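You operate a simulated robot arm through the tools that you are given. There is no shell and no other tool.

The job below is to be done with a simulated robot arm. You get a single attempt, and the scene is never put back.

## Task
Run in the white and green valve modules on the cylinder line till both show DONE.
Fine: both together, no spare hour; stand them back in their places; the other modules stay unrun. Set down upright: white valve module, what you pick out.

The check looks at the end state, three seconds after you hand in, the way a careful person would. Anything else that was tipped, shoved, dropped, spilled or broken makes it a failure.

## Robot
A 7-joint arm with a two-finger parallel gripper, fixed in place. Base frame: the origin is on the floor under the middle of its stand, x ahead of it, y to its left, z up. Units: cm, rad, N and s.
With the tool pointing down near the work surface it reaches from about 44 to 90 cm from the base axis. Its first joint turns from -0.297 to 2.199 rad. Payload 1.57 kg.
Tool frame: the origin (TCP) lies between the finger pads and is the grasp point; the fingertips stand 3 cm ahead of it; z points along the fingers, y is the line along which they close. The gripper opens to 8 cm. The fingers are 1.7 cm wide and 1.2 cm thick; the gripper's body (4 by 8.2 cm) begins 8 cm behind the TCP.
Orientation is that of the tool frame in the base frame, as a unit quaternion [x, y, z, w]. With the fingers straight down and closing along the base's y, the tool's x points along the base's -x, its y along +y and its z along -z.

## Interface
- The arm moves only by the tool apply_moves. Its argument "rows" is a list of rows, each a list of 3 entries, a list of its own where there are three numbers: the shift along the base's x, y, z in mm, then the turn, a rotation vector about the base's x, y, z in rad, then the gripper command, from -1 (fully open) to 1 (shut), values between in proportion. In form: [[[dx, dy, dz], [ax, ay, az], gripper], ...]. A call has 1 to 20 rows; each row is the pose to reach, as a shift and turn from the pose commanded when the call began. Each row takes 0.2 s and may step no farther than 5 cm and 0.15 rad from the row before; otherwise, or with a gripper value out of range, the whole call is refused. Where a pose cannot be reached the arm comes as near as it can. A force on the tool above 90 N (or 10 N above the force at the start of the call, whichever is more), or a blocked arm, ends the call early, and 0.2 s more pass. Each finger travels about 4.5 cm/s and halts on what it meets, pressing with about 26 N; the grip force reading is that of the motor and also rises with nothing between the fingers. The clock runs only during rows and for 0.2 s after the last one: add rows that repeat a pose to give the fingers time. The reply holds the time, the measured pose of the TCP, the force on the tool along the base axes, the opening and the grip force, in the units named above and with some noise, with the torque about the TCP (base axes, N m) and any sound that the robot's microphone picked up.
- Cameras (640 x 400 px; columns grow to the right, rows downward): "scene" is fixed at [39.88, -64.89, 153.12]; the picture's right is [0.80, -0.61, 0.00], its down [-0.50, -0.66, -0.56] and it looks along [0.34, 0.44, -0.83] (base axes); focal length 277 px, centre (320, 200). "wrist" rides on the gripper at [7.2, -0.7, -12.2] in the tool frame; the picture's right is [0.09, 1.00, 0.00], its down [-0.84, 0.08, -0.54] and it looks along [-0.54, 0.05, 0.84] (tool axes); focal length 238 px, centre (320, 200). There is no depth. A picture from a camera that has moved, and an enlarged one, comes with that camera's place and axes in the base frame and with its lens.
- get_image(camera): a new picture of that camera. The clock stands still meanwhile.
- lift_body(by): slides the trunk up (or, below 0, down) by that many cm; the arm rides with it, the base frame stays. It gives what a move gives, with no picture.
- close_up(camera, box): a new picture of the part [left, top, right, bottom] of that camera's present view, enlarged. The clock stands still meanwhile.
- hand_in(): hands the job in; it is judged then, once.

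Places have to be worked out from the pictures, the camera data and where the tool is seen. Open the gripper and draw the arm clear of the work before you hand the job in, unless the task says otherwise.

The tools are called as name(argument=value, ...) on one line, values as JSON. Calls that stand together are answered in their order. apply_moves: Moves the arm, as the interface text tells. Its arguments: {"type":"object","properties":{"rows":{"type":"array","items":{"type":"array"}}},"required":["rows"]} The other tools are called the same way: lift_body (by) moves the trunk up or down; get_image (camera) takes a picture; close_up (camera, box) takes an enlarged picture of a part of a camera's view; hand_in () hands the job in.

At the start:

```text
t: 0.0
position: [71.03, -3.57, 110.59]
tool_rot: [0.0, 1.0, 0.0, 0.0]
force: [-0.1, -0.9, 0.6]
moment: [0.02, 0.0, 0.0]
gripper_width: 8.01
gripper_force: 0.0
trunk travel left (down, up): [-65.0, 14.0]
```

scene: 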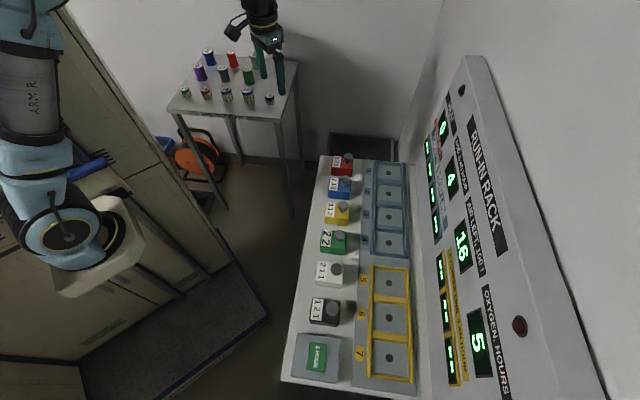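
wrist: 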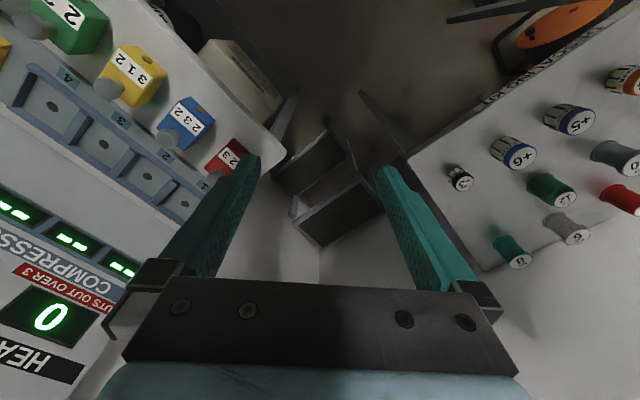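

The scene shows a run-in rack with bays, coloured modules, a display panel and a button. I'll take enlarged views to read the labels before moving anything.

close_up(camera="scene", box=[280, 140, 440, 240])

close_up(camera="scene", box=[270, 220, 450, 400])

close_up(camera="scene", box=[400, 50, 560, 250])

close_up(camera="scene", box=[420, 220, 580, 400])

close_up(camera="scene", box=[150, 20, 320, 130])

```text
4.00 times, centred on (360, 190) of scene
camera zoom: at [39.88, -64.89, 153.12], right [0.8, -0.61, 0.0], down [-0.5, -0.66, -0.56], along [0.34, 0.44, -0.83], focal length 1108 px, centre (160, 240)
```

zoom: 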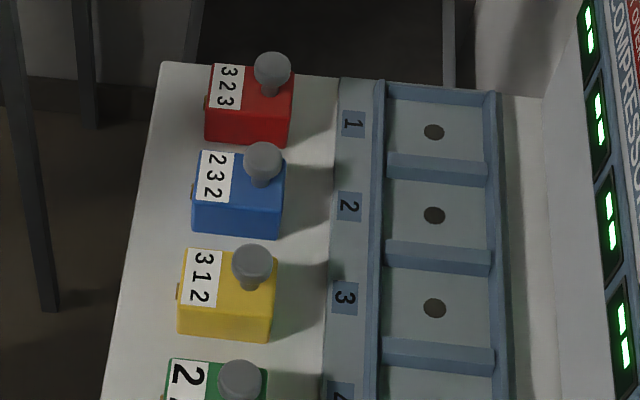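

```text
2.22 times, centred on (360, 310) of scene
camera zoom: at [39.88, -64.89, 153.12], right [0.8, -0.61, 0.0], down [-0.5, -0.66, -0.56], along [0.34, 0.44, -0.83], focal length 615 px, centre (231, -44)
```

zoom: 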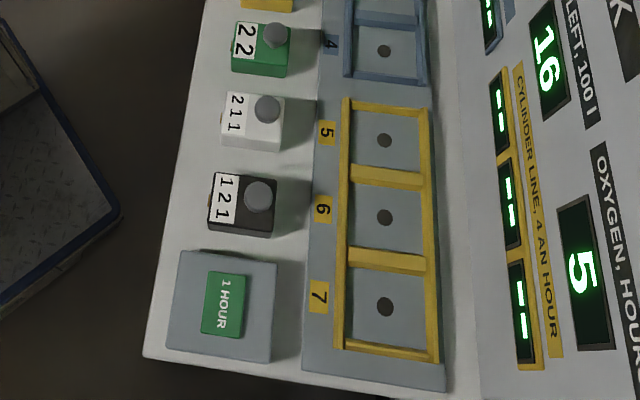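

```text
2.00 times, centred on (480, 150) of scene
camera zoom: at [39.88, -64.89, 153.12], right [0.8, -0.61, 0.0], down [-0.5, -0.66, -0.56], along [0.34, 0.44, -0.83], focal length 554 px, centre (0, 300)
```

zoom: 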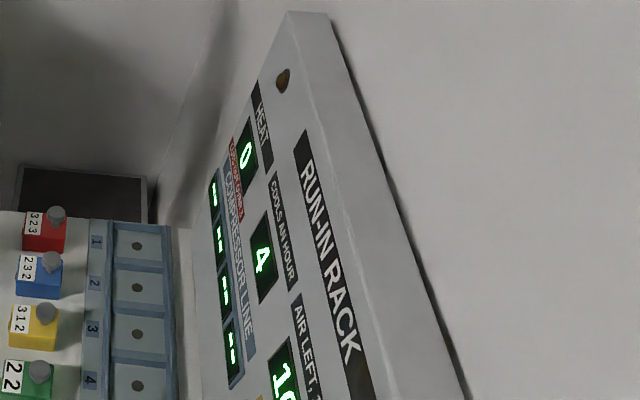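

```text
2.22 times, centred on (500, 310) of scene
camera zoom: at [39.88, -64.89, 153.12], right [0.8, -0.61, 0.0], down [-0.5, -0.66, -0.56], along [0.34, 0.44, -0.83], focal length 615 px, centre (-80, -44)
```

zoom: 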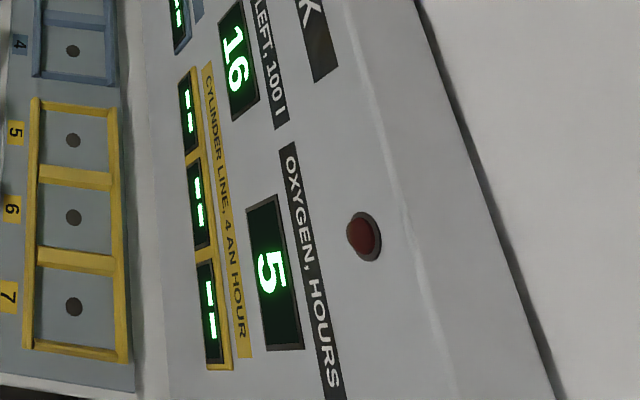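

```text
3.64 times, centred on (235, 75) of scene
camera zoom: at [39.88, -64.89, 153.12], right [0.8, -0.61, 0.0], down [-0.5, -0.66, -0.56], along [0.34, 0.44, -0.83], focal length 1007 px, centre (629, 654)
```

zoom: 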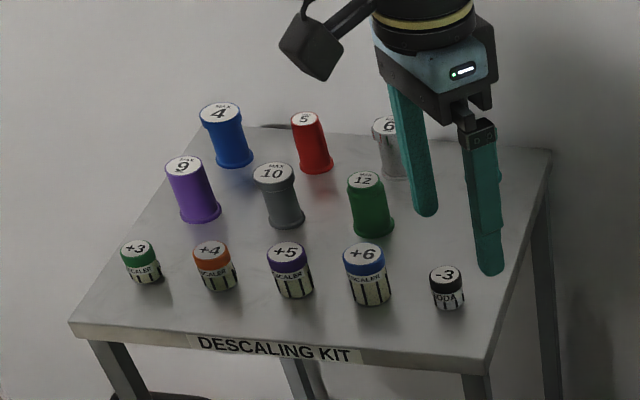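

The labels show run profiles: white is 2-1-1 (three hours) and green is 2-2 (two hours). The cylinder line is bays 5–7, limited to 4 an hour, and there is a "1 HOUR" button at the near end. The bench appears to lie across the -45° direction at about z=75, so I'll move the tool there at a safe height to look with the wrist camera.

apply_moves(rows=[[[-26, -36, 0], [0, 0, -0.0785], -1], [[-52, -72, 0], [0, 0, -0.157], -1], [[-78, -108, 0], [0, 0, -0.2356], -1], [[-104, -144, 0], [0, 0, -0.314], -1], [[-130, -180, 0], [0, 0, -0.3927], -1], [[-156, -216, 0], [0, 0, -0.471], -1], [[-182, -252, 0], [0, 0, -0.55], -1], [[-208, -288, 0], [0, 0, -0.628], -1], [[-234, -324, 0], [0, 0, -0.7069], -1], [[-258, -360, 0], [0, 0, -0.7854], -1]])

```text
t: 2.2
position: [45.08, -39.46, 110.89]
tool_rot: [0.383, 0.924, 0.0, 0.0]
force: [-0.2, 0.4, 0.1]
moment: [-0.04, -0.05, -0.02]
gripper_width: 8.01
gripper_force: 0.1
trunk travel left (down, up): [-65.0, 14.0]
```

The arm reached the viewing pose cleanly at about w=60 cm along the -45° direction. Next I'll take pictures of the bench from there.

get_image(camera="wrist")

get_image(camera="scene")

```text
taken
camera wrist: at [39.44, -34.92, 123.08], right [0.64, 0.77, 0.0], down [0.65, -0.54, 0.54], along [0.42, -0.35, -0.84], focal length 238 px, centre (320, 200)
```

wrist: 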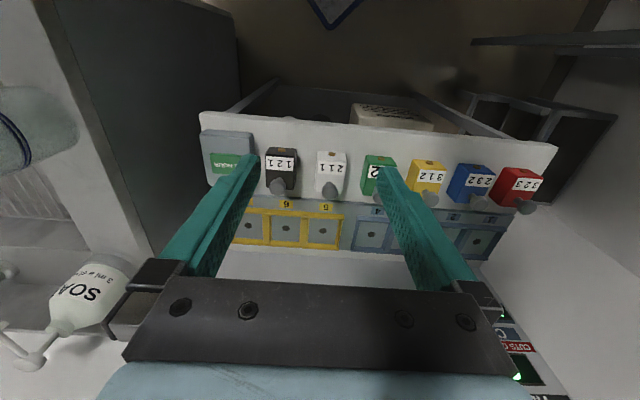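

```text
taken
```

scene: 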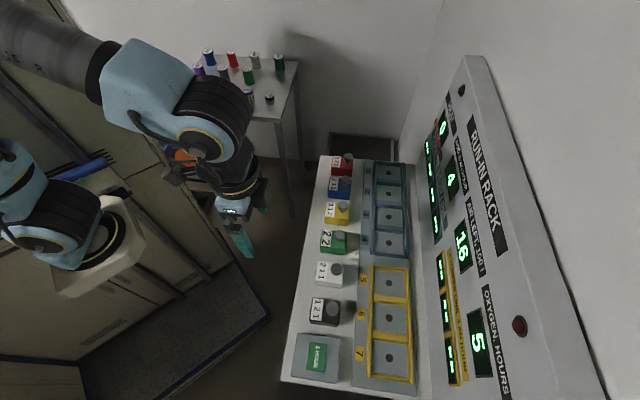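

The wrist view now shows all modules, bays and the hour button. I'll enlarge both cameras to work out exact positions and shapes.

close_up(camera="wrist", box=[190, 100, 350, 200])

close_up(camera="wrist", box=[230, 190, 390, 290])

close_up(camera="wrist", box=[310, 130, 470, 230])

close_up(camera="scene", box=[280, 220, 440, 320])

close_up(camera="scene", box=[280, 300, 440, 400])

```text
4.00 times, centred on (270, 150) of wrist
camera zoom: at [39.44, -34.92, 123.08], right [0.64, 0.77, 0.0], down [0.65, -0.54, 0.54], along [0.42, -0.35, -0.84], focal length 953 px, centre (520, 400)
```

zoom: 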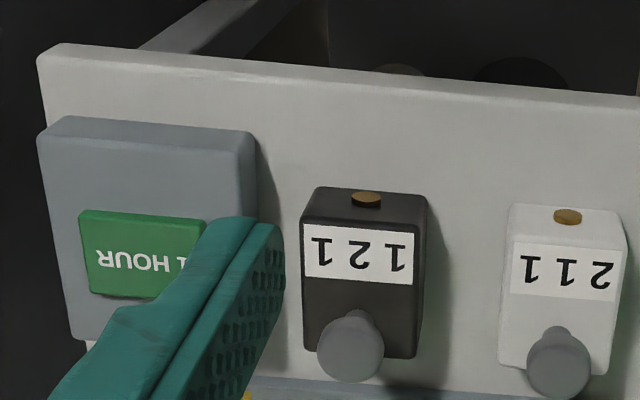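

```text
4.00 times, centred on (310, 240) of wrist
camera zoom: at [39.44, -34.92, 123.08], right [0.64, 0.77, 0.0], down [0.65, -0.54, 0.54], along [0.42, -0.35, -0.84], focal length 953 px, centre (360, 40)
```

zoom: 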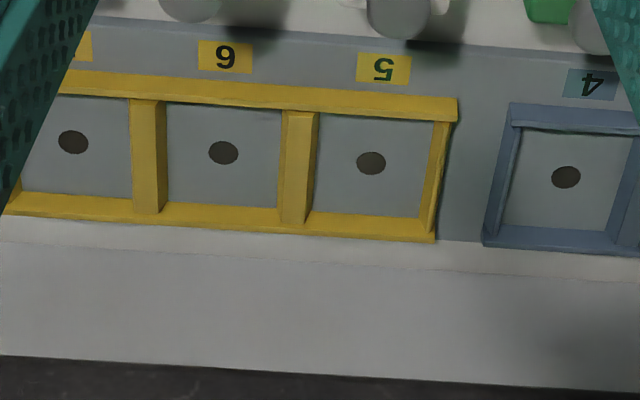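

```text
4.00 times, centred on (390, 180) of wrist
camera zoom: at [39.44, -34.92, 123.08], right [0.64, 0.77, 0.0], down [0.65, -0.54, 0.54], along [0.42, -0.35, -0.84], focal length 953 px, centre (40, 280)
```

zoom: 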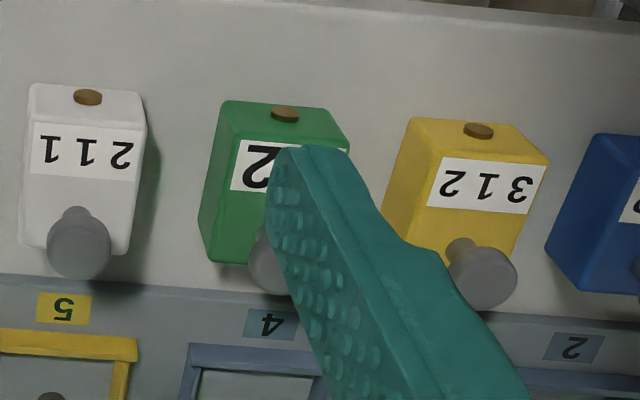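

```text
4.00 times, centred on (360, 270) of scene
camera zoom: at [39.88, -64.89, 153.12], right [0.8, -0.61, 0.0], down [-0.5, -0.66, -0.56], along [0.34, 0.44, -0.83], focal length 1108 px, centre (160, -80)
```

zoom: 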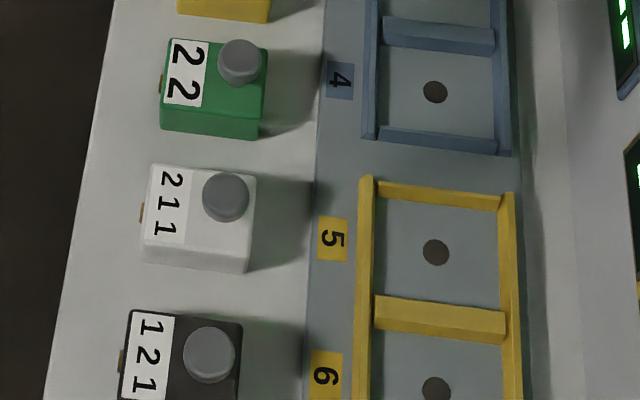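

```text
4.00 times, centred on (360, 350) of scene
camera zoom: at [39.88, -64.89, 153.12], right [0.8, -0.61, 0.0], down [-0.5, -0.66, -0.56], along [0.34, 0.44, -0.83], focal length 1108 px, centre (160, -400)
```

zoom: 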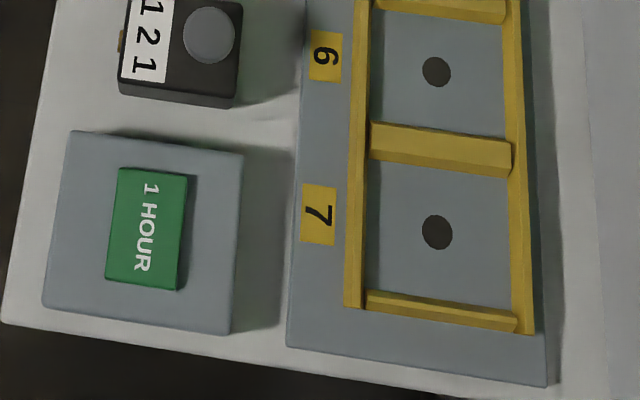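

From both cameras I place the white knob near (58, -48, 85.5), that is w=75 and u=7. Bay 5's centre is near (68.5, -58.3) with its floor at about z=79.6, and the modules look roughly 5.5 x 7 x 4 cm. I'll move in closer over the white module for a more accurate look.

apply_moves(rows=[[[27, -12, -36], [0, 0, 0], -1], [[54, -24, -72], [0, 0, 0], -1], [[80, -36, -109], [0, 0, 0], -1], [[80, -36, -109], [0, 0, 0], -1]])

get_image(camera="wrist")

close_up(camera="wrist", box=[240, 60, 400, 160])

close_up(camera="wrist", box=[240, 160, 400, 260])

get_image(camera="scene")

```text
t: 3.2
position: [52.91, -43.33, 99.72]
tool_rot: [0.383, 0.924, 0.0, 0.0]
force: [0.8, 0.8, 0.8]
moment: [0.01, -0.02, 0.0]
gripper_width: 8.01
gripper_force: 0.0
trunk travel left (down, up): [-65.0, 14.0]
```

```text
taken
camera wrist: at [47.32, -38.64, 111.87], right [0.64, 0.77, 0.0], down [0.65, -0.54, 0.54], along [0.42, -0.35, -0.84], focal length 238 px, centre (320, 200)
```

wrist: 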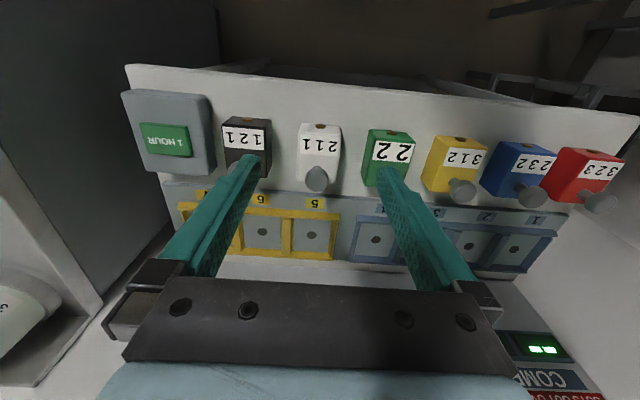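

```text
4.00 times, centred on (320, 110) of wrist
camera zoom: at [47.32, -38.64, 111.87], right [0.64, 0.77, 0.0], down [0.65, -0.54, 0.54], along [0.42, -0.35, -0.84], focal length 953 px, centre (320, 560)
```

zoom: 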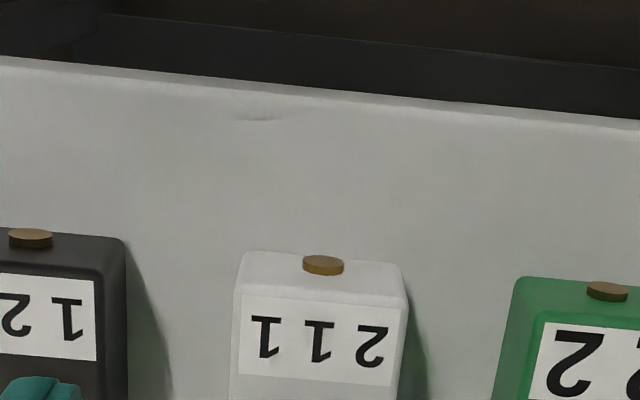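

```text
4.00 times, centred on (320, 210) of wrist
camera zoom: at [47.32, -38.64, 111.87], right [0.64, 0.77, 0.0], down [0.65, -0.54, 0.54], along [0.42, -0.35, -0.84], focal length 953 px, centre (320, 160)
```

zoom: 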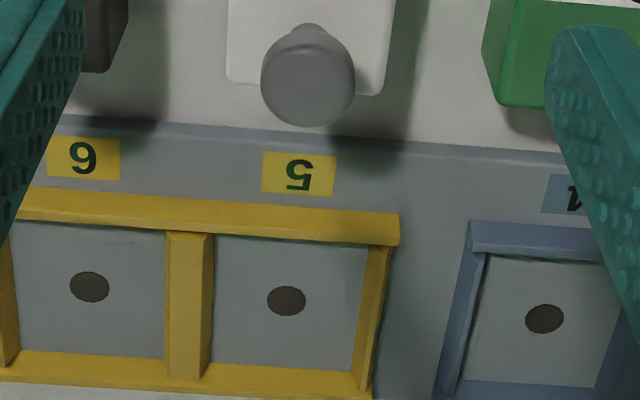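

```text
taken
```

scene: 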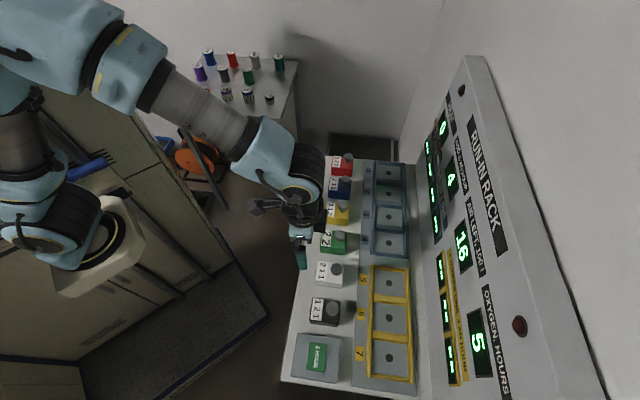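

White's box is centred near w=73.1, u=7.05. It is about 5.5 cm wide, 6.8 cm long and 4 cm tall, with the knob toward the back, and bay 5 is at w=89.4, u=7.2. Before carrying anything I'll test the reach out over bay 5 at a safe height.

apply_moves(rows=[[[29, -29, 0], [0, 0, 0], -1], [[58, -58, 0], [0, 0, 0], -1], [[87, -87, 0], [0, 0, 0], -1], [[116, -116, 0], [0, 0, 0], -1], [[145, -145, 0], [0, 0, 0], -1], [[145, -145, 0], [0, 0, 0], -1]])

get_image(camera="wrist")

get_image(camera="scene")

```text
t: 4.6
position: [67.56, -57.67, 99.66]
tool_rot: [0.383, 0.924, 0.0, -0.001]
force: [-1.0, -0.6, 0.3]
moment: [-0.02, -0.01, 0.01]
gripper_width: 8.02
gripper_force: 0.0
trunk travel left (down, up): [-65.0, 14.0]
```

```text
taken
camera wrist: at [61.92, -53.04, 111.91], right [0.64, 0.77, 0.0], down [0.65, -0.54, 0.54], along [0.42, -0.35, -0.84], focal length 238 px, centre (320, 200)
```

wrist: 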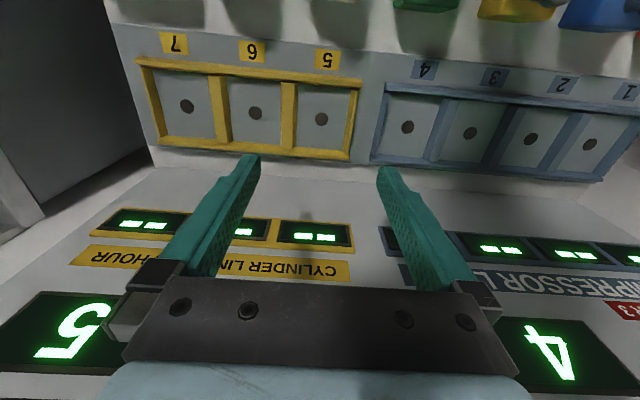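

```text
taken
```

scene: 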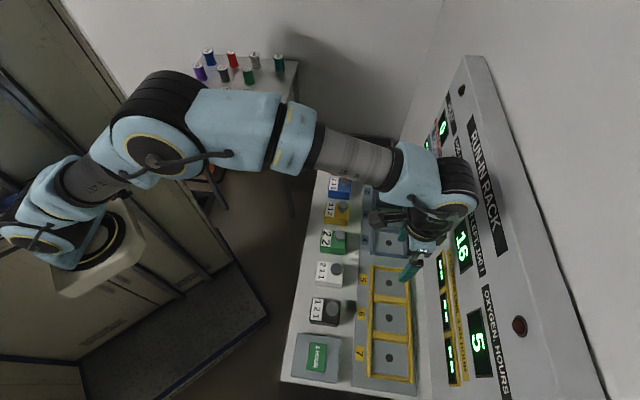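

The tool reached w=88.5 over bay 5 without trouble, and the panel stands about 10 cm beyond it. I'll zoom in on the bays to judge rail height and exact centres, and on the displays.

close_up(camera="wrist", box=[120, 30, 380, 180])

close_up(camera="wrist", box=[260, 60, 380, 170])

close_up(camera="wrist", box=[60, 190, 380, 390])

```text
2.46 times, centred on (250, 105) of wrist
camera zoom: at [61.92, -53.04, 111.91], right [0.64, 0.77, 0.0], down [0.65, -0.54, 0.54], along [0.42, -0.35, -0.84], focal length 587 px, centre (492, 434)
```

zoom: 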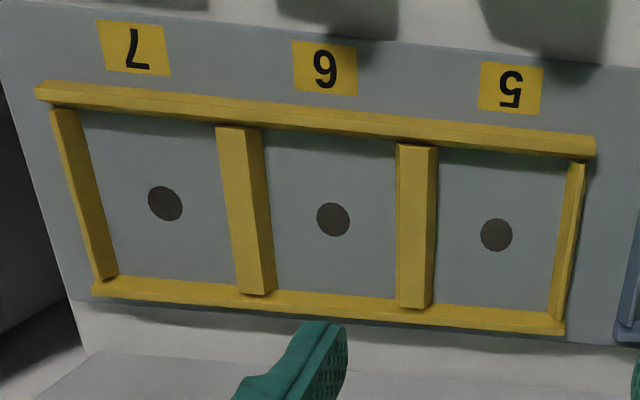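

```text
3.64 times, centred on (320, 115) of wrist
camera zoom: at [61.92, -53.04, 111.91], right [0.64, 0.77, 0.0], down [0.65, -0.54, 0.54], along [0.42, -0.35, -0.84], focal length 867 px, centre (320, 509)
```

zoom: 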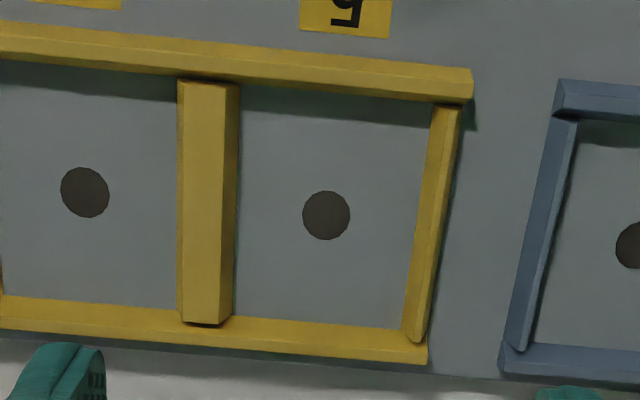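

```text
2.00 times, centred on (220, 290) of wrist
camera zoom: at [61.92, -53.04, 111.91], right [0.64, 0.77, 0.0], down [0.65, -0.54, 0.54], along [0.42, -0.35, -0.84], focal length 477 px, centre (520, 20)
```

zoom: 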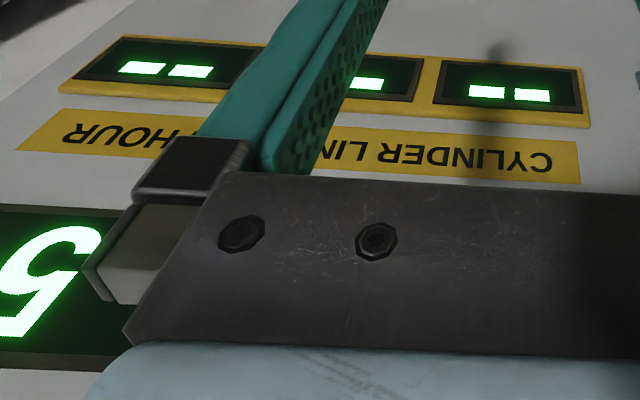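

The bays are clear, the rails look about 1 cm high, and bay 5 is centred at w=89.3, u=7.15. I'll go back over the white module at w≈72.6, drop to z=90 with the fingers straddling it, and check the alignment.

apply_moves(rows=[[[-29, 29, 0], [0, 0, 0], -0.9], [[-58, 58, 0], [0, 0, 0], -0.9], [[-86, 86, 0], [0, 0, 0], -0.9], [[-113, 113, 0], [0, 0, 0], -0.9], [[-113, 113, -35], [0, 0, 0], -0.9], [[-113, 113, -70], [0, 0, 0], -0.9], [[-113, 113, -97], [0, 0, 0], -0.9], [[-113, 113, -97], [0, 0, 0], -0.9]])

get_image(camera="wrist")

get_image(camera="scene")

```text
t: 6.4
position: [56.25, -46.51, 89.84]
tool_rot: [0.382, 0.924, 0.0, 0.001]
force: [-0.5, -1.0, -0.1]
moment: [0.02, 0.03, -0.02]
gripper_width: 7.56
gripper_force: 0.1
trunk travel left (down, up): [-65.0, 14.0]
```

```text
taken
camera wrist: at [50.62, -41.8, 102.16], right [0.64, 0.77, 0.0], down [0.65, -0.54, 0.54], along [0.42, -0.35, -0.84], focal length 238 px, centre (320, 200)
```

wrist: 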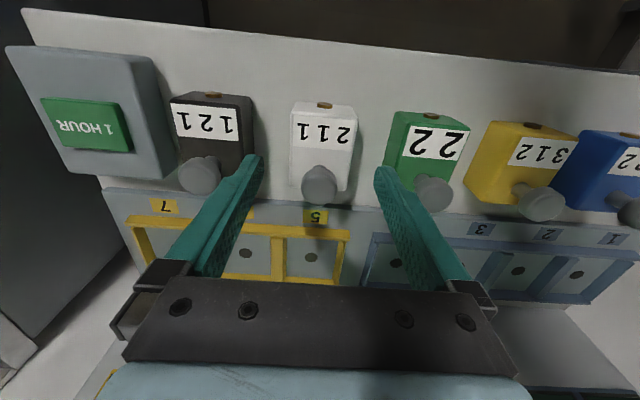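

```text
taken
```

scene: 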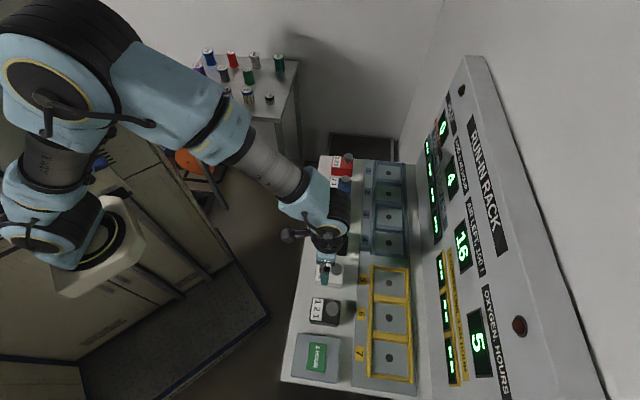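

White sits centred between the fingers to within about 1 mm. I'll lower to z≈82.7 so the tips pass about 2.5 cm down its sides, staying clear of the bench, and check before closing.

apply_moves(rows=[[[1, 1, -20], [0, 0, 0], -0.9], [[1, 1, -40], [0, 0, 0], -0.9], [[1, 1, -57], [0, 0, 0], -0.9], [[1, 1, -71], [0, 0, 0], -0.9], [[1, 1, -71], [0, 0, 0], -0.9]])

get_image(camera="wrist")

close_up(camera="wrist", box=[220, 100, 420, 240])

close_up(camera="scene", box=[280, 220, 380, 320])

```text
t: 7.6
position: [56.35, -46.22, 82.79]
tool_rot: [0.382, 0.924, 0.001, 0.0]
force: [-0.2, -0.1, -0.6]
moment: [-0.01, -0.01, 0.01]
gripper_width: 7.61
gripper_force: 0.0
trunk travel left (down, up): [-65.0, 14.0]
```

```text
taken
camera wrist: at [50.75, -41.59, 95.12], right [0.64, 0.77, 0.0], down [0.65, -0.54, 0.54], along [0.42, -0.35, -0.84], focal length 238 px, centre (320, 200)
```

wrist: 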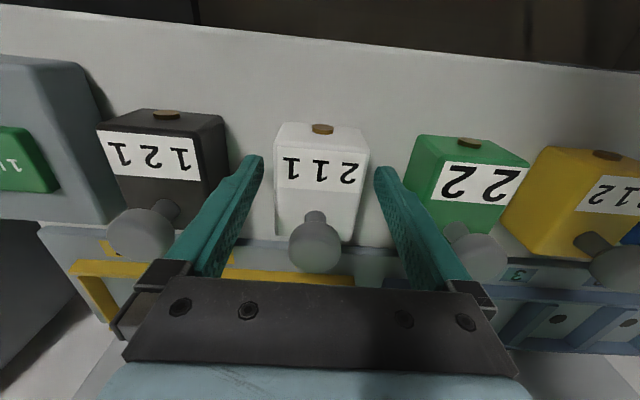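

```text
2.86 times, centred on (320, 170) of wrist
camera zoom: at [50.75, -41.59, 95.12], right [0.64, 0.77, 0.0], down [0.65, -0.54, 0.54], along [0.42, -0.35, -0.84], focal length 681 px, centre (320, 286)
```

zoom: 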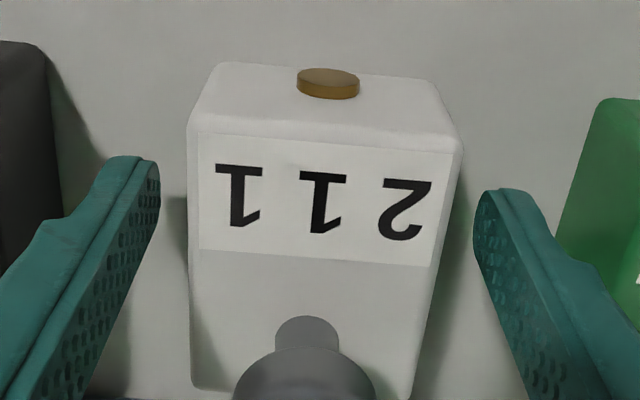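

```text
4.00 times, centred on (330, 270) of scene
camera zoom: at [39.88, -64.89, 153.12], right [0.8, -0.61, 0.0], down [-0.5, -0.66, -0.56], along [0.34, 0.44, -0.83], focal length 1108 px, centre (280, -80)
```

zoom: 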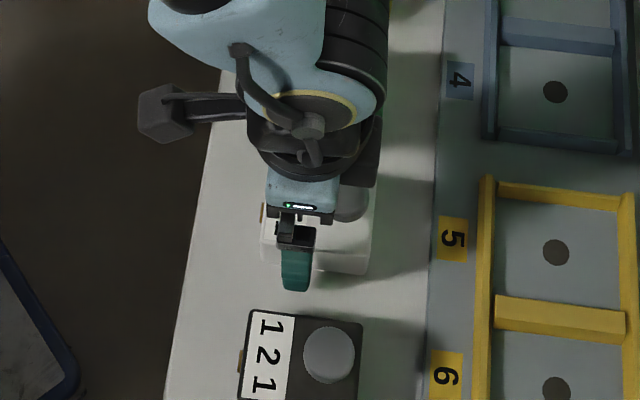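

The fingers straddle the white box evenly and nothing is touched yet, with force near zero. I'll close on it now.

apply_moves(rows=[[[0, 0, 0], [0, 0, 0], 1], [[0, 0, 0], [0, 0, 0], 1], [[0, 0, 0], [0, 0, 0], 1], [[0, 0, 0], [0, 0, 0], 1], [[0, 0, 0], [0, 0, 0], 1]])

get_image(camera="wrist")

```text
t: 8.8
position: [56.41, -46.24, 82.79]
tool_rot: [0.383, 0.924, 0.0, 0.0]
force: [-0.8, -0.4, 1.0]
moment: [-0.06, 0.01, 0.02]
gripper_width: 5.56
gripper_force: 25.5
trunk travel left (down, up): [-65.0, 14.0]
```

```text
taken
camera wrist: at [50.75, -41.61, 95.14], right [0.64, 0.77, 0.0], down [0.65, -0.54, 0.54], along [0.42, -0.35, -0.84], focal length 238 px, centre (320, 200)
```

wrist: 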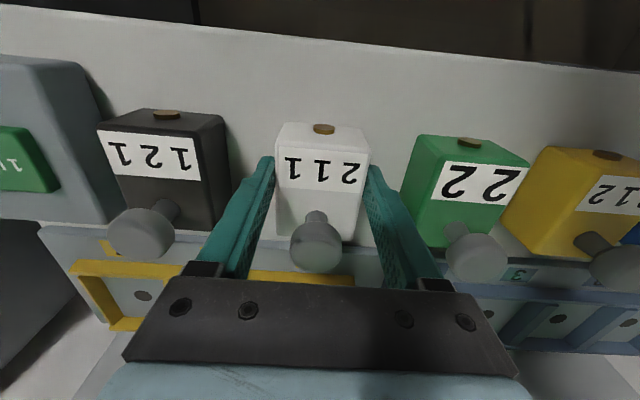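

Gripped at 5.56 cm width with 25 N. I'll lift a few centimetres and check the weight and that it stays level.

apply_moves(rows=[[[0, 0, 10], [0, 0, 0], 1], [[0, 0, 25], [0, 0, 0], 1], [[0, 0, 45], [0, 0, 0], 1], [[0, 0, 65], [0, 0, 0], 1], [[0, 0, 65], [0, 0, 0], 1]])

get_image(camera="wrist")

close_up(camera="scene", box=[280, 180, 440, 320])

```text
t: 10.0
position: [56.41, -46.14, 89.39]
tool_rot: [0.383, 0.924, -0.001, 0.0]
force: [0.1, -0.2, -3.7]
moment: [0.03, 0.01, 0.03]
gripper_width: 5.55
gripper_force: 25.0
trunk travel left (down, up): [-65.0, 14.0]
```

```text
taken
camera wrist: at [50.73, -41.59, 101.62], right [0.64, 0.77, 0.0], down [0.65, -0.54, 0.54], along [0.42, -0.35, -0.84], focal length 238 px, centre (320, 200)
```

wrist: 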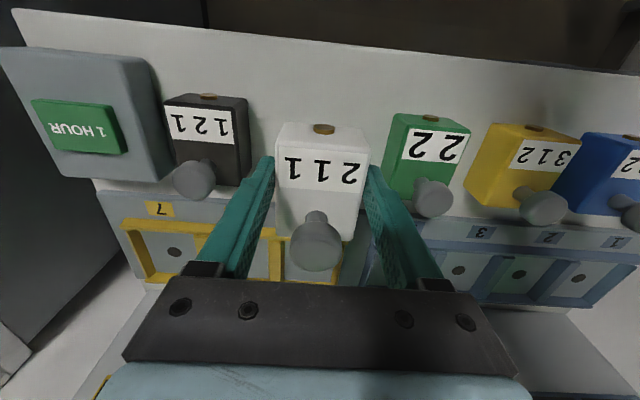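

```text
2.86 times, centred on (360, 250) of scene
camera zoom: at [39.88, -64.89, 153.12], right [0.8, -0.61, 0.0], down [-0.5, -0.66, -0.56], along [0.34, 0.44, -0.83], focal length 791 px, centre (206, 57)
```

zoom: 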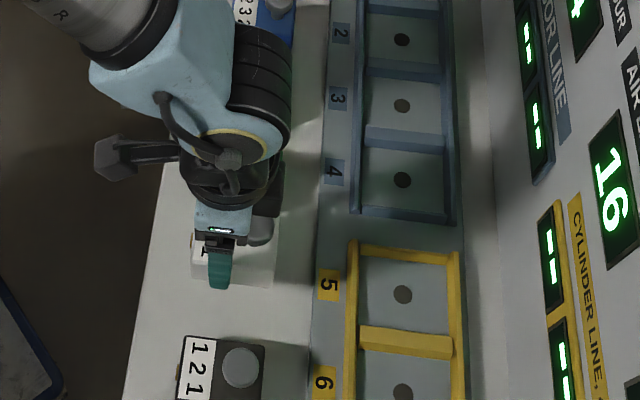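

It weighs about 4 N and hangs level. I'll carry it out over bay 5 at this height, then look before lowering.

apply_moves(rows=[[[20, -20, 0], [0, 0, 0], 1], [[45, -46, 0], [0, 0, 0], 1], [[72, -73, 0], [0, 0, 0], 1], [[98, -99, 0], [0, 0, 0], 1], [[113, -114, 0], [0, 0, 0], 1], [[113, -114, 0], [0, 0, 0], 1]])

get_image(camera="wrist")

close_up(camera="scene", box=[320, 200, 480, 320])

```text
t: 11.4
position: [67.71, -57.81, 89.32]
tool_rot: [0.382, 0.924, 0.0, 0.0]
force: [-0.3, 1.4, -3.2]
moment: [0.01, 0.04, 0.04]
gripper_width: 5.55
gripper_force: 25.9
trunk travel left (down, up): [-65.0, 14.0]
```

```text
taken
camera wrist: at [62.08, -53.12, 101.64], right [0.64, 0.77, 0.0], down [0.65, -0.54, 0.54], along [0.42, -0.35, -0.84], focal length 238 px, centre (320, 200)
```

wrist: 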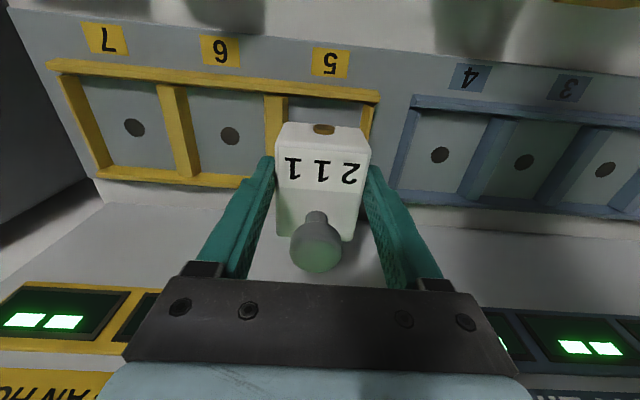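

```text
3.33 times, centred on (400, 260) of scene
camera zoom: at [39.88, -64.89, 153.12], right [0.8, -0.61, 0.0], down [-0.5, -0.66, -0.56], along [0.34, 0.44, -0.83], focal length 923 px, centre (53, 0)
```

zoom: 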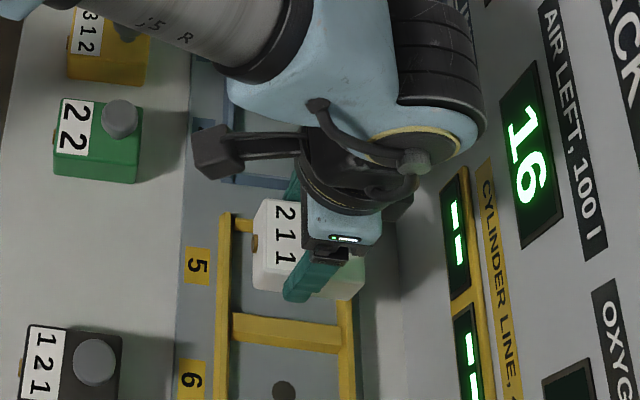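

TCP is at w=88.8, u=7.0, within about 1–2 mm of the bay centre. I'll lower most of the way and check the force and alignment before the last centimetre.

apply_moves(rows=[[[0, 1, -12], [0, 0, 0], 1], [[0, 1, -24], [0, 0, 0], 1], [[0, 1, -36], [0, 0, 0], 1], [[0, 1, -36], [0, 0, 0], 1]])

get_image(camera="wrist")

close_up(camera="scene", box=[340, 220, 460, 310])

```text
t: 12.4
position: [67.67, -57.45, 85.84]
tool_rot: [0.383, 0.924, 0.0, 0.001]
force: [0.2, -0.4, -3.7]
moment: [0.02, 0.0, -0.01]
gripper_width: 5.57
gripper_force: 26.2
trunk travel left (down, up): [-65.0, 14.0]
```

```text
taken
camera wrist: at [62.08, -52.84, 98.01], right [0.64, 0.77, 0.0], down [0.65, -0.54, 0.54], along [0.42, -0.35, -0.84], focal length 238 px, centre (320, 200)
```

wrist: 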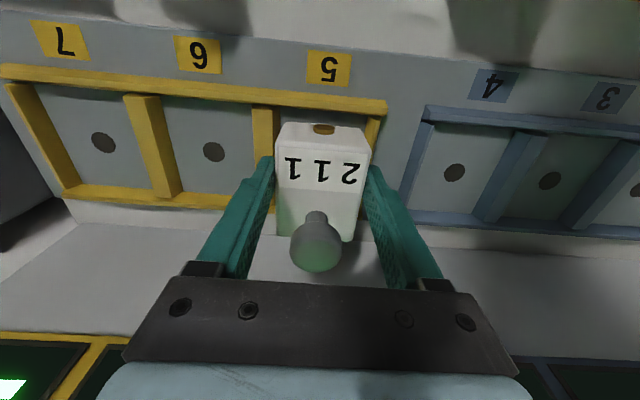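

```text
4.44 times, centred on (400, 265) of scene
camera zoom: at [39.88, -64.89, 153.12], right [0.8, -0.61, 0.0], down [-0.5, -0.66, -0.56], along [0.34, 0.44, -0.83], focal length 1231 px, centre (-36, -89)
```

zoom: 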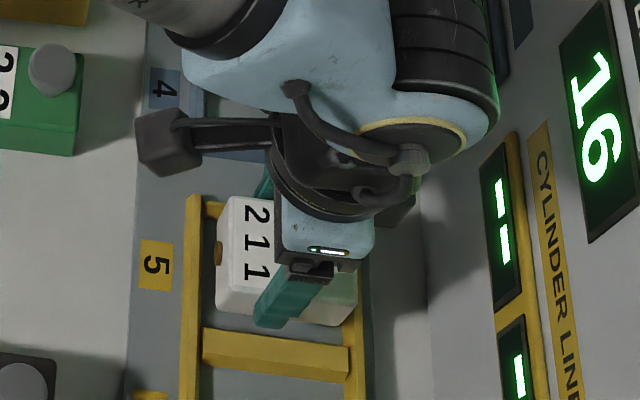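

Nothing is touching and the box looks centred inside the frame. I'll zoom in on the gaps before the final lowering.

close_up(camera="wrist", box=[240, 80, 400, 180])

```text
4.00 times, centred on (320, 130) of wrist
camera zoom: at [62.08, -52.84, 98.01], right [0.64, 0.77, 0.0], down [0.65, -0.54, 0.54], along [0.42, -0.35, -0.84], focal length 953 px, centre (320, 480)
```

zoom: 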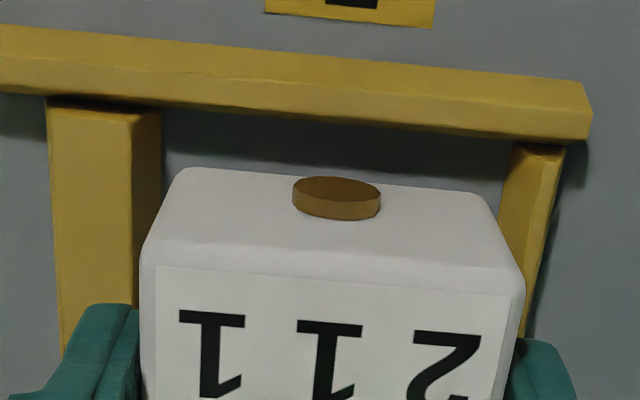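

The gaps look good: about 4 mm left, 6 mm right and roughly 8 mm in front. I'll lower the rest in small steps with a 1 mm sideways correction.

apply_moves(rows=[[[1, 1, -5], [0, 0, 0], 1], [[1, 1, -9], [0, 0, 0], 1], [[1, 1, -12], [0, 0, 0], 1], [[1, 1, -14], [0, 0, 0], 1], [[1, 1, -14], [0, 0, 0], 1]])

close_up(camera="wrist", box=[220, 80, 420, 205])

```text
t: 13.6
position: [67.83, -57.35, 84.32]
tool_rot: [0.382, 0.924, 0.0, 0.001]
force: [-0.2, -0.7, -2.8]
moment: [0.02, 0.0, -0.02]
gripper_width: 5.56
gripper_force: 25.9
trunk travel left (down, up): [-65.0, 14.0]
```

```text
3.20 times, centred on (320, 142) of wrist
camera zoom: at [62.09, -52.83, 96.61], right [0.64, 0.77, 0.0], down [0.65, -0.54, 0.54], along [0.42, -0.35, -0.84], focal length 763 px, centre (320, 384)
```

zoom: 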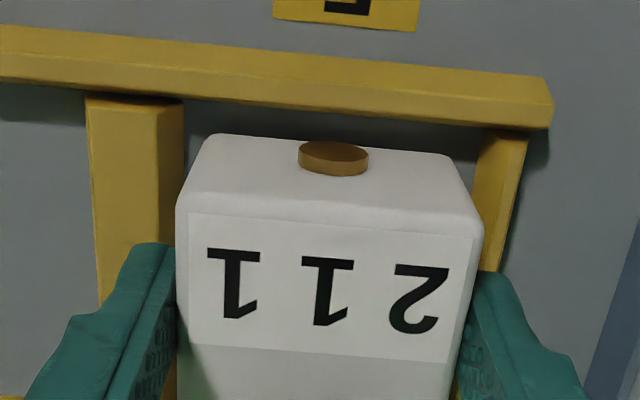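

It is not resting yet, since the force still shows about 3 N of weight. I'll lower 2 mm at a time and watch for the weight to transfer.

apply_moves(rows=[[[0, 0, -1], [0, 0, 0], 1], [[0, 0, -2], [0, 0, 0], 1], [[0, 0, -2], [0, 0, 0], 1]])

```text
t: 14.4
position: [67.71, -57.55, 84.18]
tool_rot: [0.383, 0.924, 0.001, 0.001]
force: [-0.2, 0.6, -3.8]
moment: [0.02, 0.01, 0.03]
gripper_width: 5.57
gripper_force: 25.8
trunk travel left (down, up): [-65.0, 14.0]
```

Still hanging at z=84.2. I'll continue down another 3 mm.

apply_moves(rows=[[[0, 0, -1], [0, 0, 0], 1], [[0, 0, -2], [0, 0, 0], 1], [[0, 0, -3], [0, 0, 0], 1], [[0, 0, -3], [0, 0, 0], 1]])

close_up(camera="wrist", box=[220, 80, 420, 205])

```text
t: 15.4
position: [67.91, -57.34, 84.17]
tool_rot: [0.383, 0.924, 0.001, 0.001]
force: [-0.7, 1.4, 7.2]
moment: [0.27, 0.27, 0.03]
gripper_width: 5.59
gripper_force: 25.8
trunk travel left (down, up): [-65.0, 14.0]
```

```text
3.20 times, centred on (320, 142) of wrist
camera zoom: at [62.18, -52.76, 96.33], right [0.64, 0.77, 0.0], down [0.65, -0.54, 0.54], along [0.42, -0.35, -0.84], focal length 763 px, centre (320, 384)
```

zoom: 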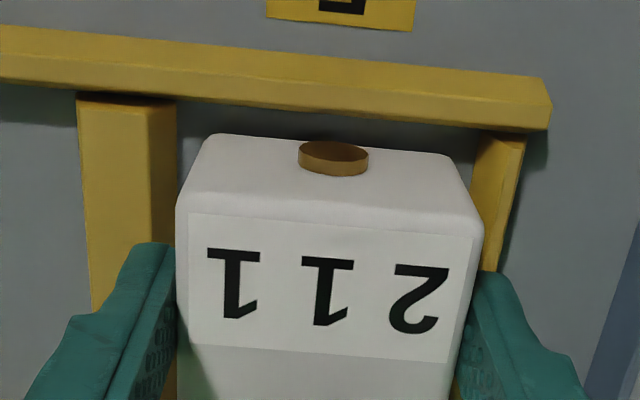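

The reading went from -3.7 to +7.2 N, so the module now rests on the bay floor. I'll ease off 1–2 mm and open the fingers.

apply_moves(rows=[[[0, 0, 2], [0, 0, 0], 1], [[0, 0, 2], [0, 0, 0], 0.2], [[0, 0, 2], [0, 0, 0], -0.2], [[0, 0, 2], [0, 0, 0], -0.6], [[0, 0, 2], [0, 0, 0], -0.8], [[0, 0, 2], [0, 0, 0], -0.8]])

get_image(camera="wrist")

get_image(camera="scene")

```text
t: 16.8
position: [67.8, -57.38, 84.27]
tool_rot: [0.382, 0.924, 0.0, 0.0]
force: [-1.0, -0.9, -0.5]
moment: [-0.02, 0.03, 0.0]
gripper_width: 7.2
gripper_force: 0.1
trunk travel left (down, up): [-65.0, 14.0]
```

```text
taken
camera wrist: at [62.2, -52.73, 96.42], right [0.64, 0.77, 0.0], down [0.65, -0.54, 0.54], along [0.42, -0.35, -0.84], focal length 238 px, centre (320, 200)
```

wrist: 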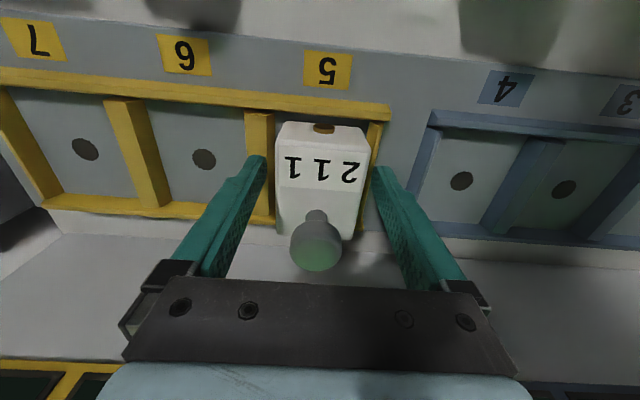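

```text
taken
```

scene: 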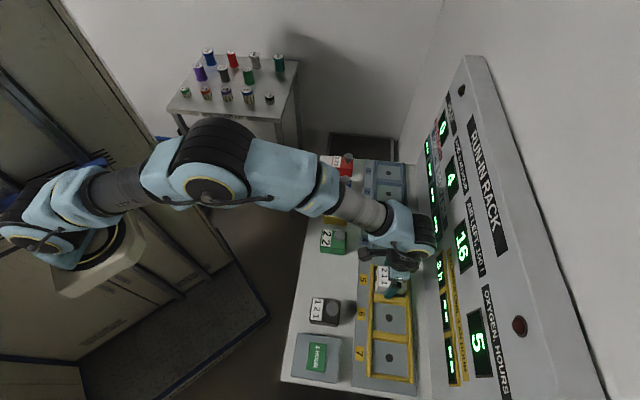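

White is released upright in bay 5, and its display appears to have changed. I'll zoom in on it and on the seated box.

close_up(camera="scene", box=[360, 240, 480, 320])

close_up(camera="wrist", box=[220, 80, 420, 205])

```text
5.00 times, centred on (420, 280) of scene
camera zoom: at [39.88, -64.89, 153.12], right [0.8, -0.61, 0.0], down [-0.5, -0.66, -0.56], along [0.34, 0.44, -0.83], focal length 1385 px, centre (-180, -200)
```

zoom: 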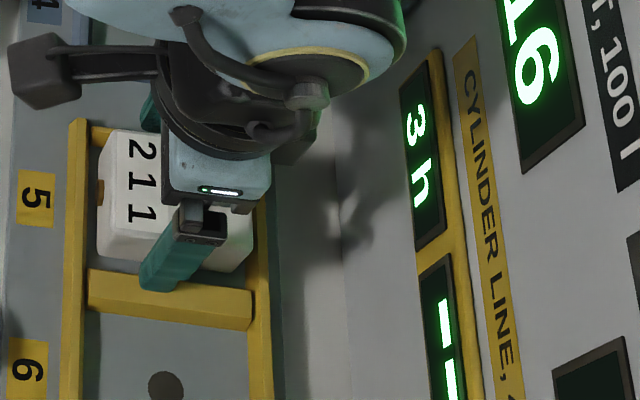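

```text
3.20 times, centred on (320, 142) of wrist
camera zoom: at [62.2, -52.73, 96.42], right [0.64, 0.77, 0.0], down [0.65, -0.54, 0.54], along [0.42, -0.35, -0.84], focal length 763 px, centre (320, 384)
```

zoom: 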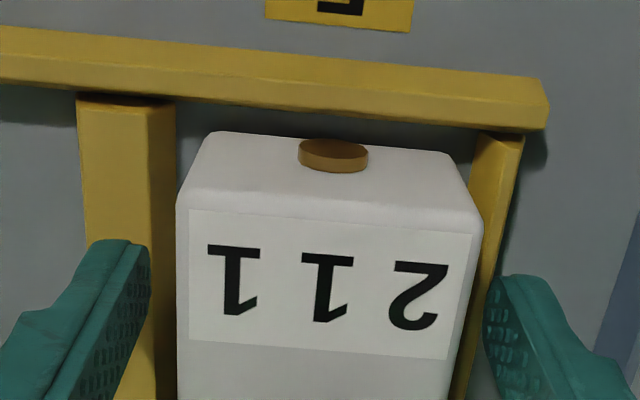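

The bay 5 display reads "3 h", so white is recognised. I'll rise clear of the knob and move over to the green module.

apply_moves(rows=[[[0, 0, 20], [0, 0, 0], -0.9], [[0, 0, 55], [0, 0, 0], -0.9], [[0, 0, 95], [0, 0, 0], -0.9], [[0, 0, 125], [0, 0, 0], -0.9], [[-12, 45, 125], [0, 0, 0], -0.9], [[-24, 90, 125], [0, 0, 0], -0.9], [[-36, 135, 125], [0, 0, 0], -0.9], [[-47, 178, 125], [0, 0, 0], -0.9], [[-47, 178, 85], [0, 0, 0], -0.9], [[-47, 178, 58], [0, 0, 0], -0.9], [[-47, 178, 58], [0, 0, 0], -0.9]])

get_image(camera="wrist")

close_up(camera="wrist", box=[220, 80, 420, 220])

get_image(camera="scene")

```text
t: 19.2
position: [63.17, -39.67, 90.14]
tool_rot: [0.383, 0.924, 0.001, 0.0]
force: [-0.3, -0.3, -0.5]
moment: [0.0, 0.0, 0.02]
gripper_width: 7.59
gripper_force: 0.0
trunk travel left (down, up): [-65.0, 14.0]
```

```text
taken
camera wrist: at [57.51, -35.04, 102.36], right [0.64, 0.77, 0.0], down [0.65, -0.54, 0.54], along [0.42, -0.35, -0.84], focal length 238 px, centre (320, 200)
```

wrist: 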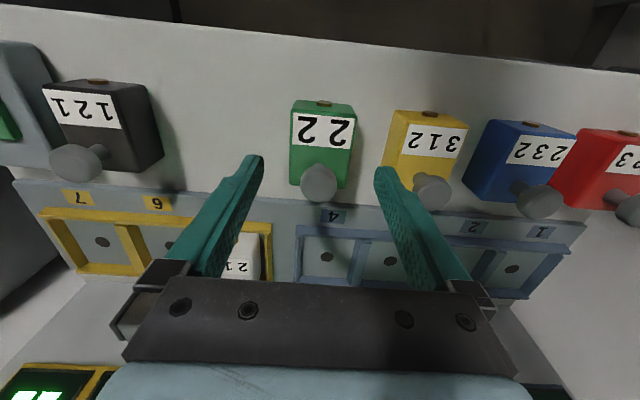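

```text
2.86 times, centred on (320, 150) of wrist
camera zoom: at [57.51, -35.04, 102.36], right [0.64, 0.77, 0.0], down [0.65, -0.54, 0.54], along [0.42, -0.35, -0.84], focal length 681 px, centre (320, 343)
```

zoom: 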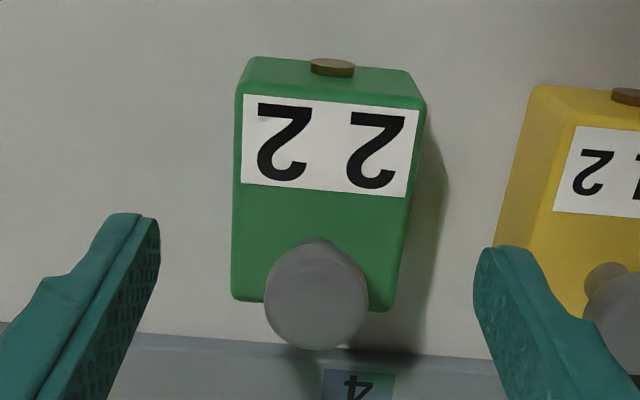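

```text
taken
```

scene: 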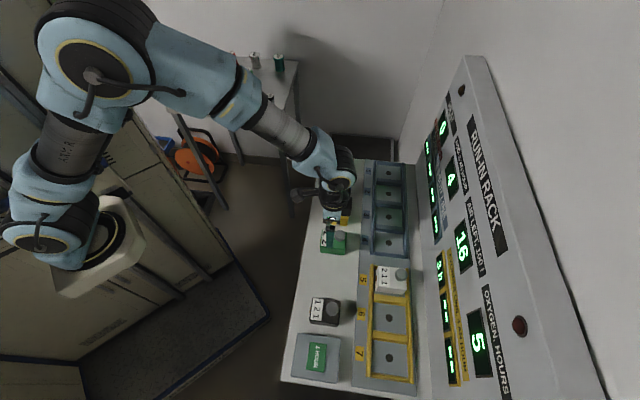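

Green lies centred under the tool (knob at u≈16.6, TCP u=16.6). I'll lower to the same grasp height as for white.

apply_moves(rows=[[[0, 0, -20], [0, 0, 0], -0.9], [[0, 0, -40], [0, 0, 0], -0.9], [[-1, 1, -58], [0, 0, 0], -0.9], [[-1, 1, -74], [0, 0, 0], -0.9], [[-1, 1, -74], [0, 0, 0], -0.9]])

get_image(camera="wrist")

close_up(camera="wrist", box=[220, 100, 420, 240])

```text
t: 20.4
position: [62.95, -39.6, 82.65]
tool_rot: [0.383, 0.924, 0.0, 0.0]
force: [0.3, 0.5, 0.4]
moment: [0.02, -0.04, 0.0]
gripper_width: 7.59
gripper_force: 0.1
trunk travel left (down, up): [-65.0, 14.0]
```

```text
taken
camera wrist: at [57.34, -34.97, 94.91], right [0.64, 0.77, 0.0], down [0.65, -0.54, 0.54], along [0.42, -0.35, -0.84], focal length 238 px, centre (320, 200)
```

wrist: 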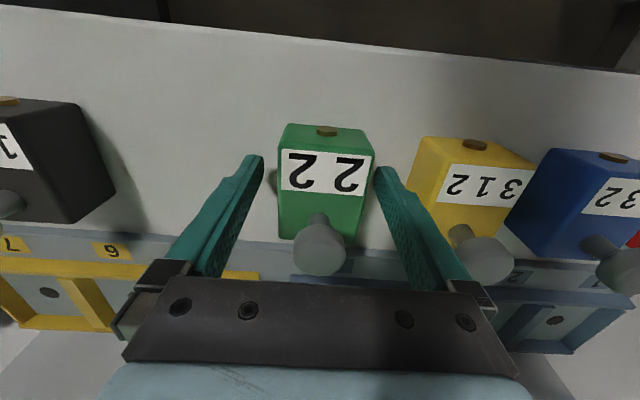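

```text
2.86 times, centred on (320, 170) of wrist
camera zoom: at [57.34, -34.97, 94.91], right [0.64, 0.77, 0.0], down [0.65, -0.54, 0.54], along [0.42, -0.35, -0.84], focal length 681 px, centre (320, 286)
```

zoom: 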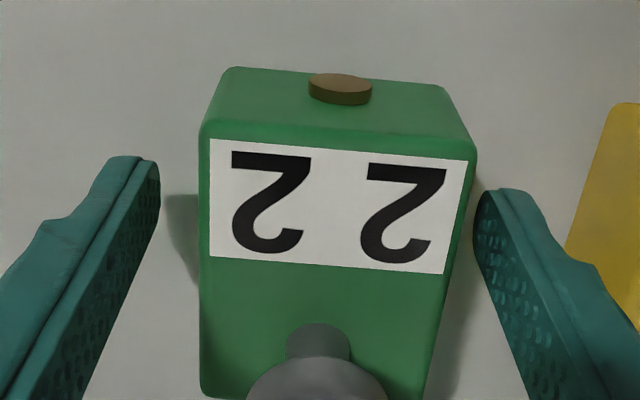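

The green box sits about 3 mm toward +u of the finger centre. I'll shift that much first so that closing does not drag it, then grip.

apply_moves(rows=[[[2, 2, 0], [0, 0, 0], -0.9], [[2, 2, 0], [0, 0, 0], 0], [[2, 2, 0], [0, 0, 0], 1], [[2, 2, 0], [0, 0, 0], 1], [[2, 2, 0], [0, 0, 0], 1], [[2, 2, 0], [0, 0, 0], 1]])

get_image(camera="wrist")

```text
t: 21.8
position: [63.21, -39.36, 82.65]
tool_rot: [0.383, 0.924, 0.0, -0.001]
force: [-0.7, -1.8, 2.6]
moment: [-0.02, 0.08, 0.0]
gripper_width: 5.58
gripper_force: 26.1
trunk travel left (down, up): [-65.0, 14.0]
```

```text
taken
camera wrist: at [57.55, -34.74, 94.89], right [0.64, 0.77, 0.0], down [0.65, -0.54, 0.54], along [0.42, -0.35, -0.84], focal length 238 px, centre (320, 200)
```

wrist: 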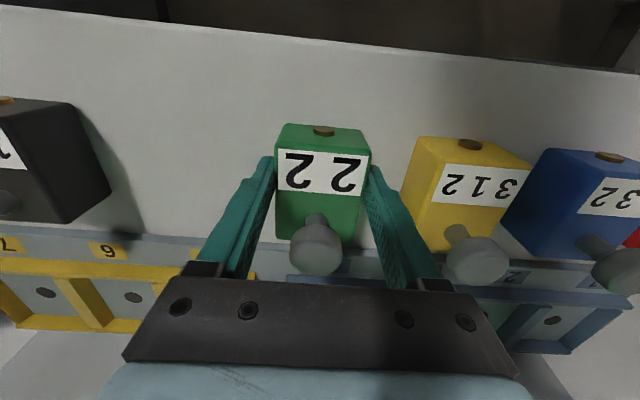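

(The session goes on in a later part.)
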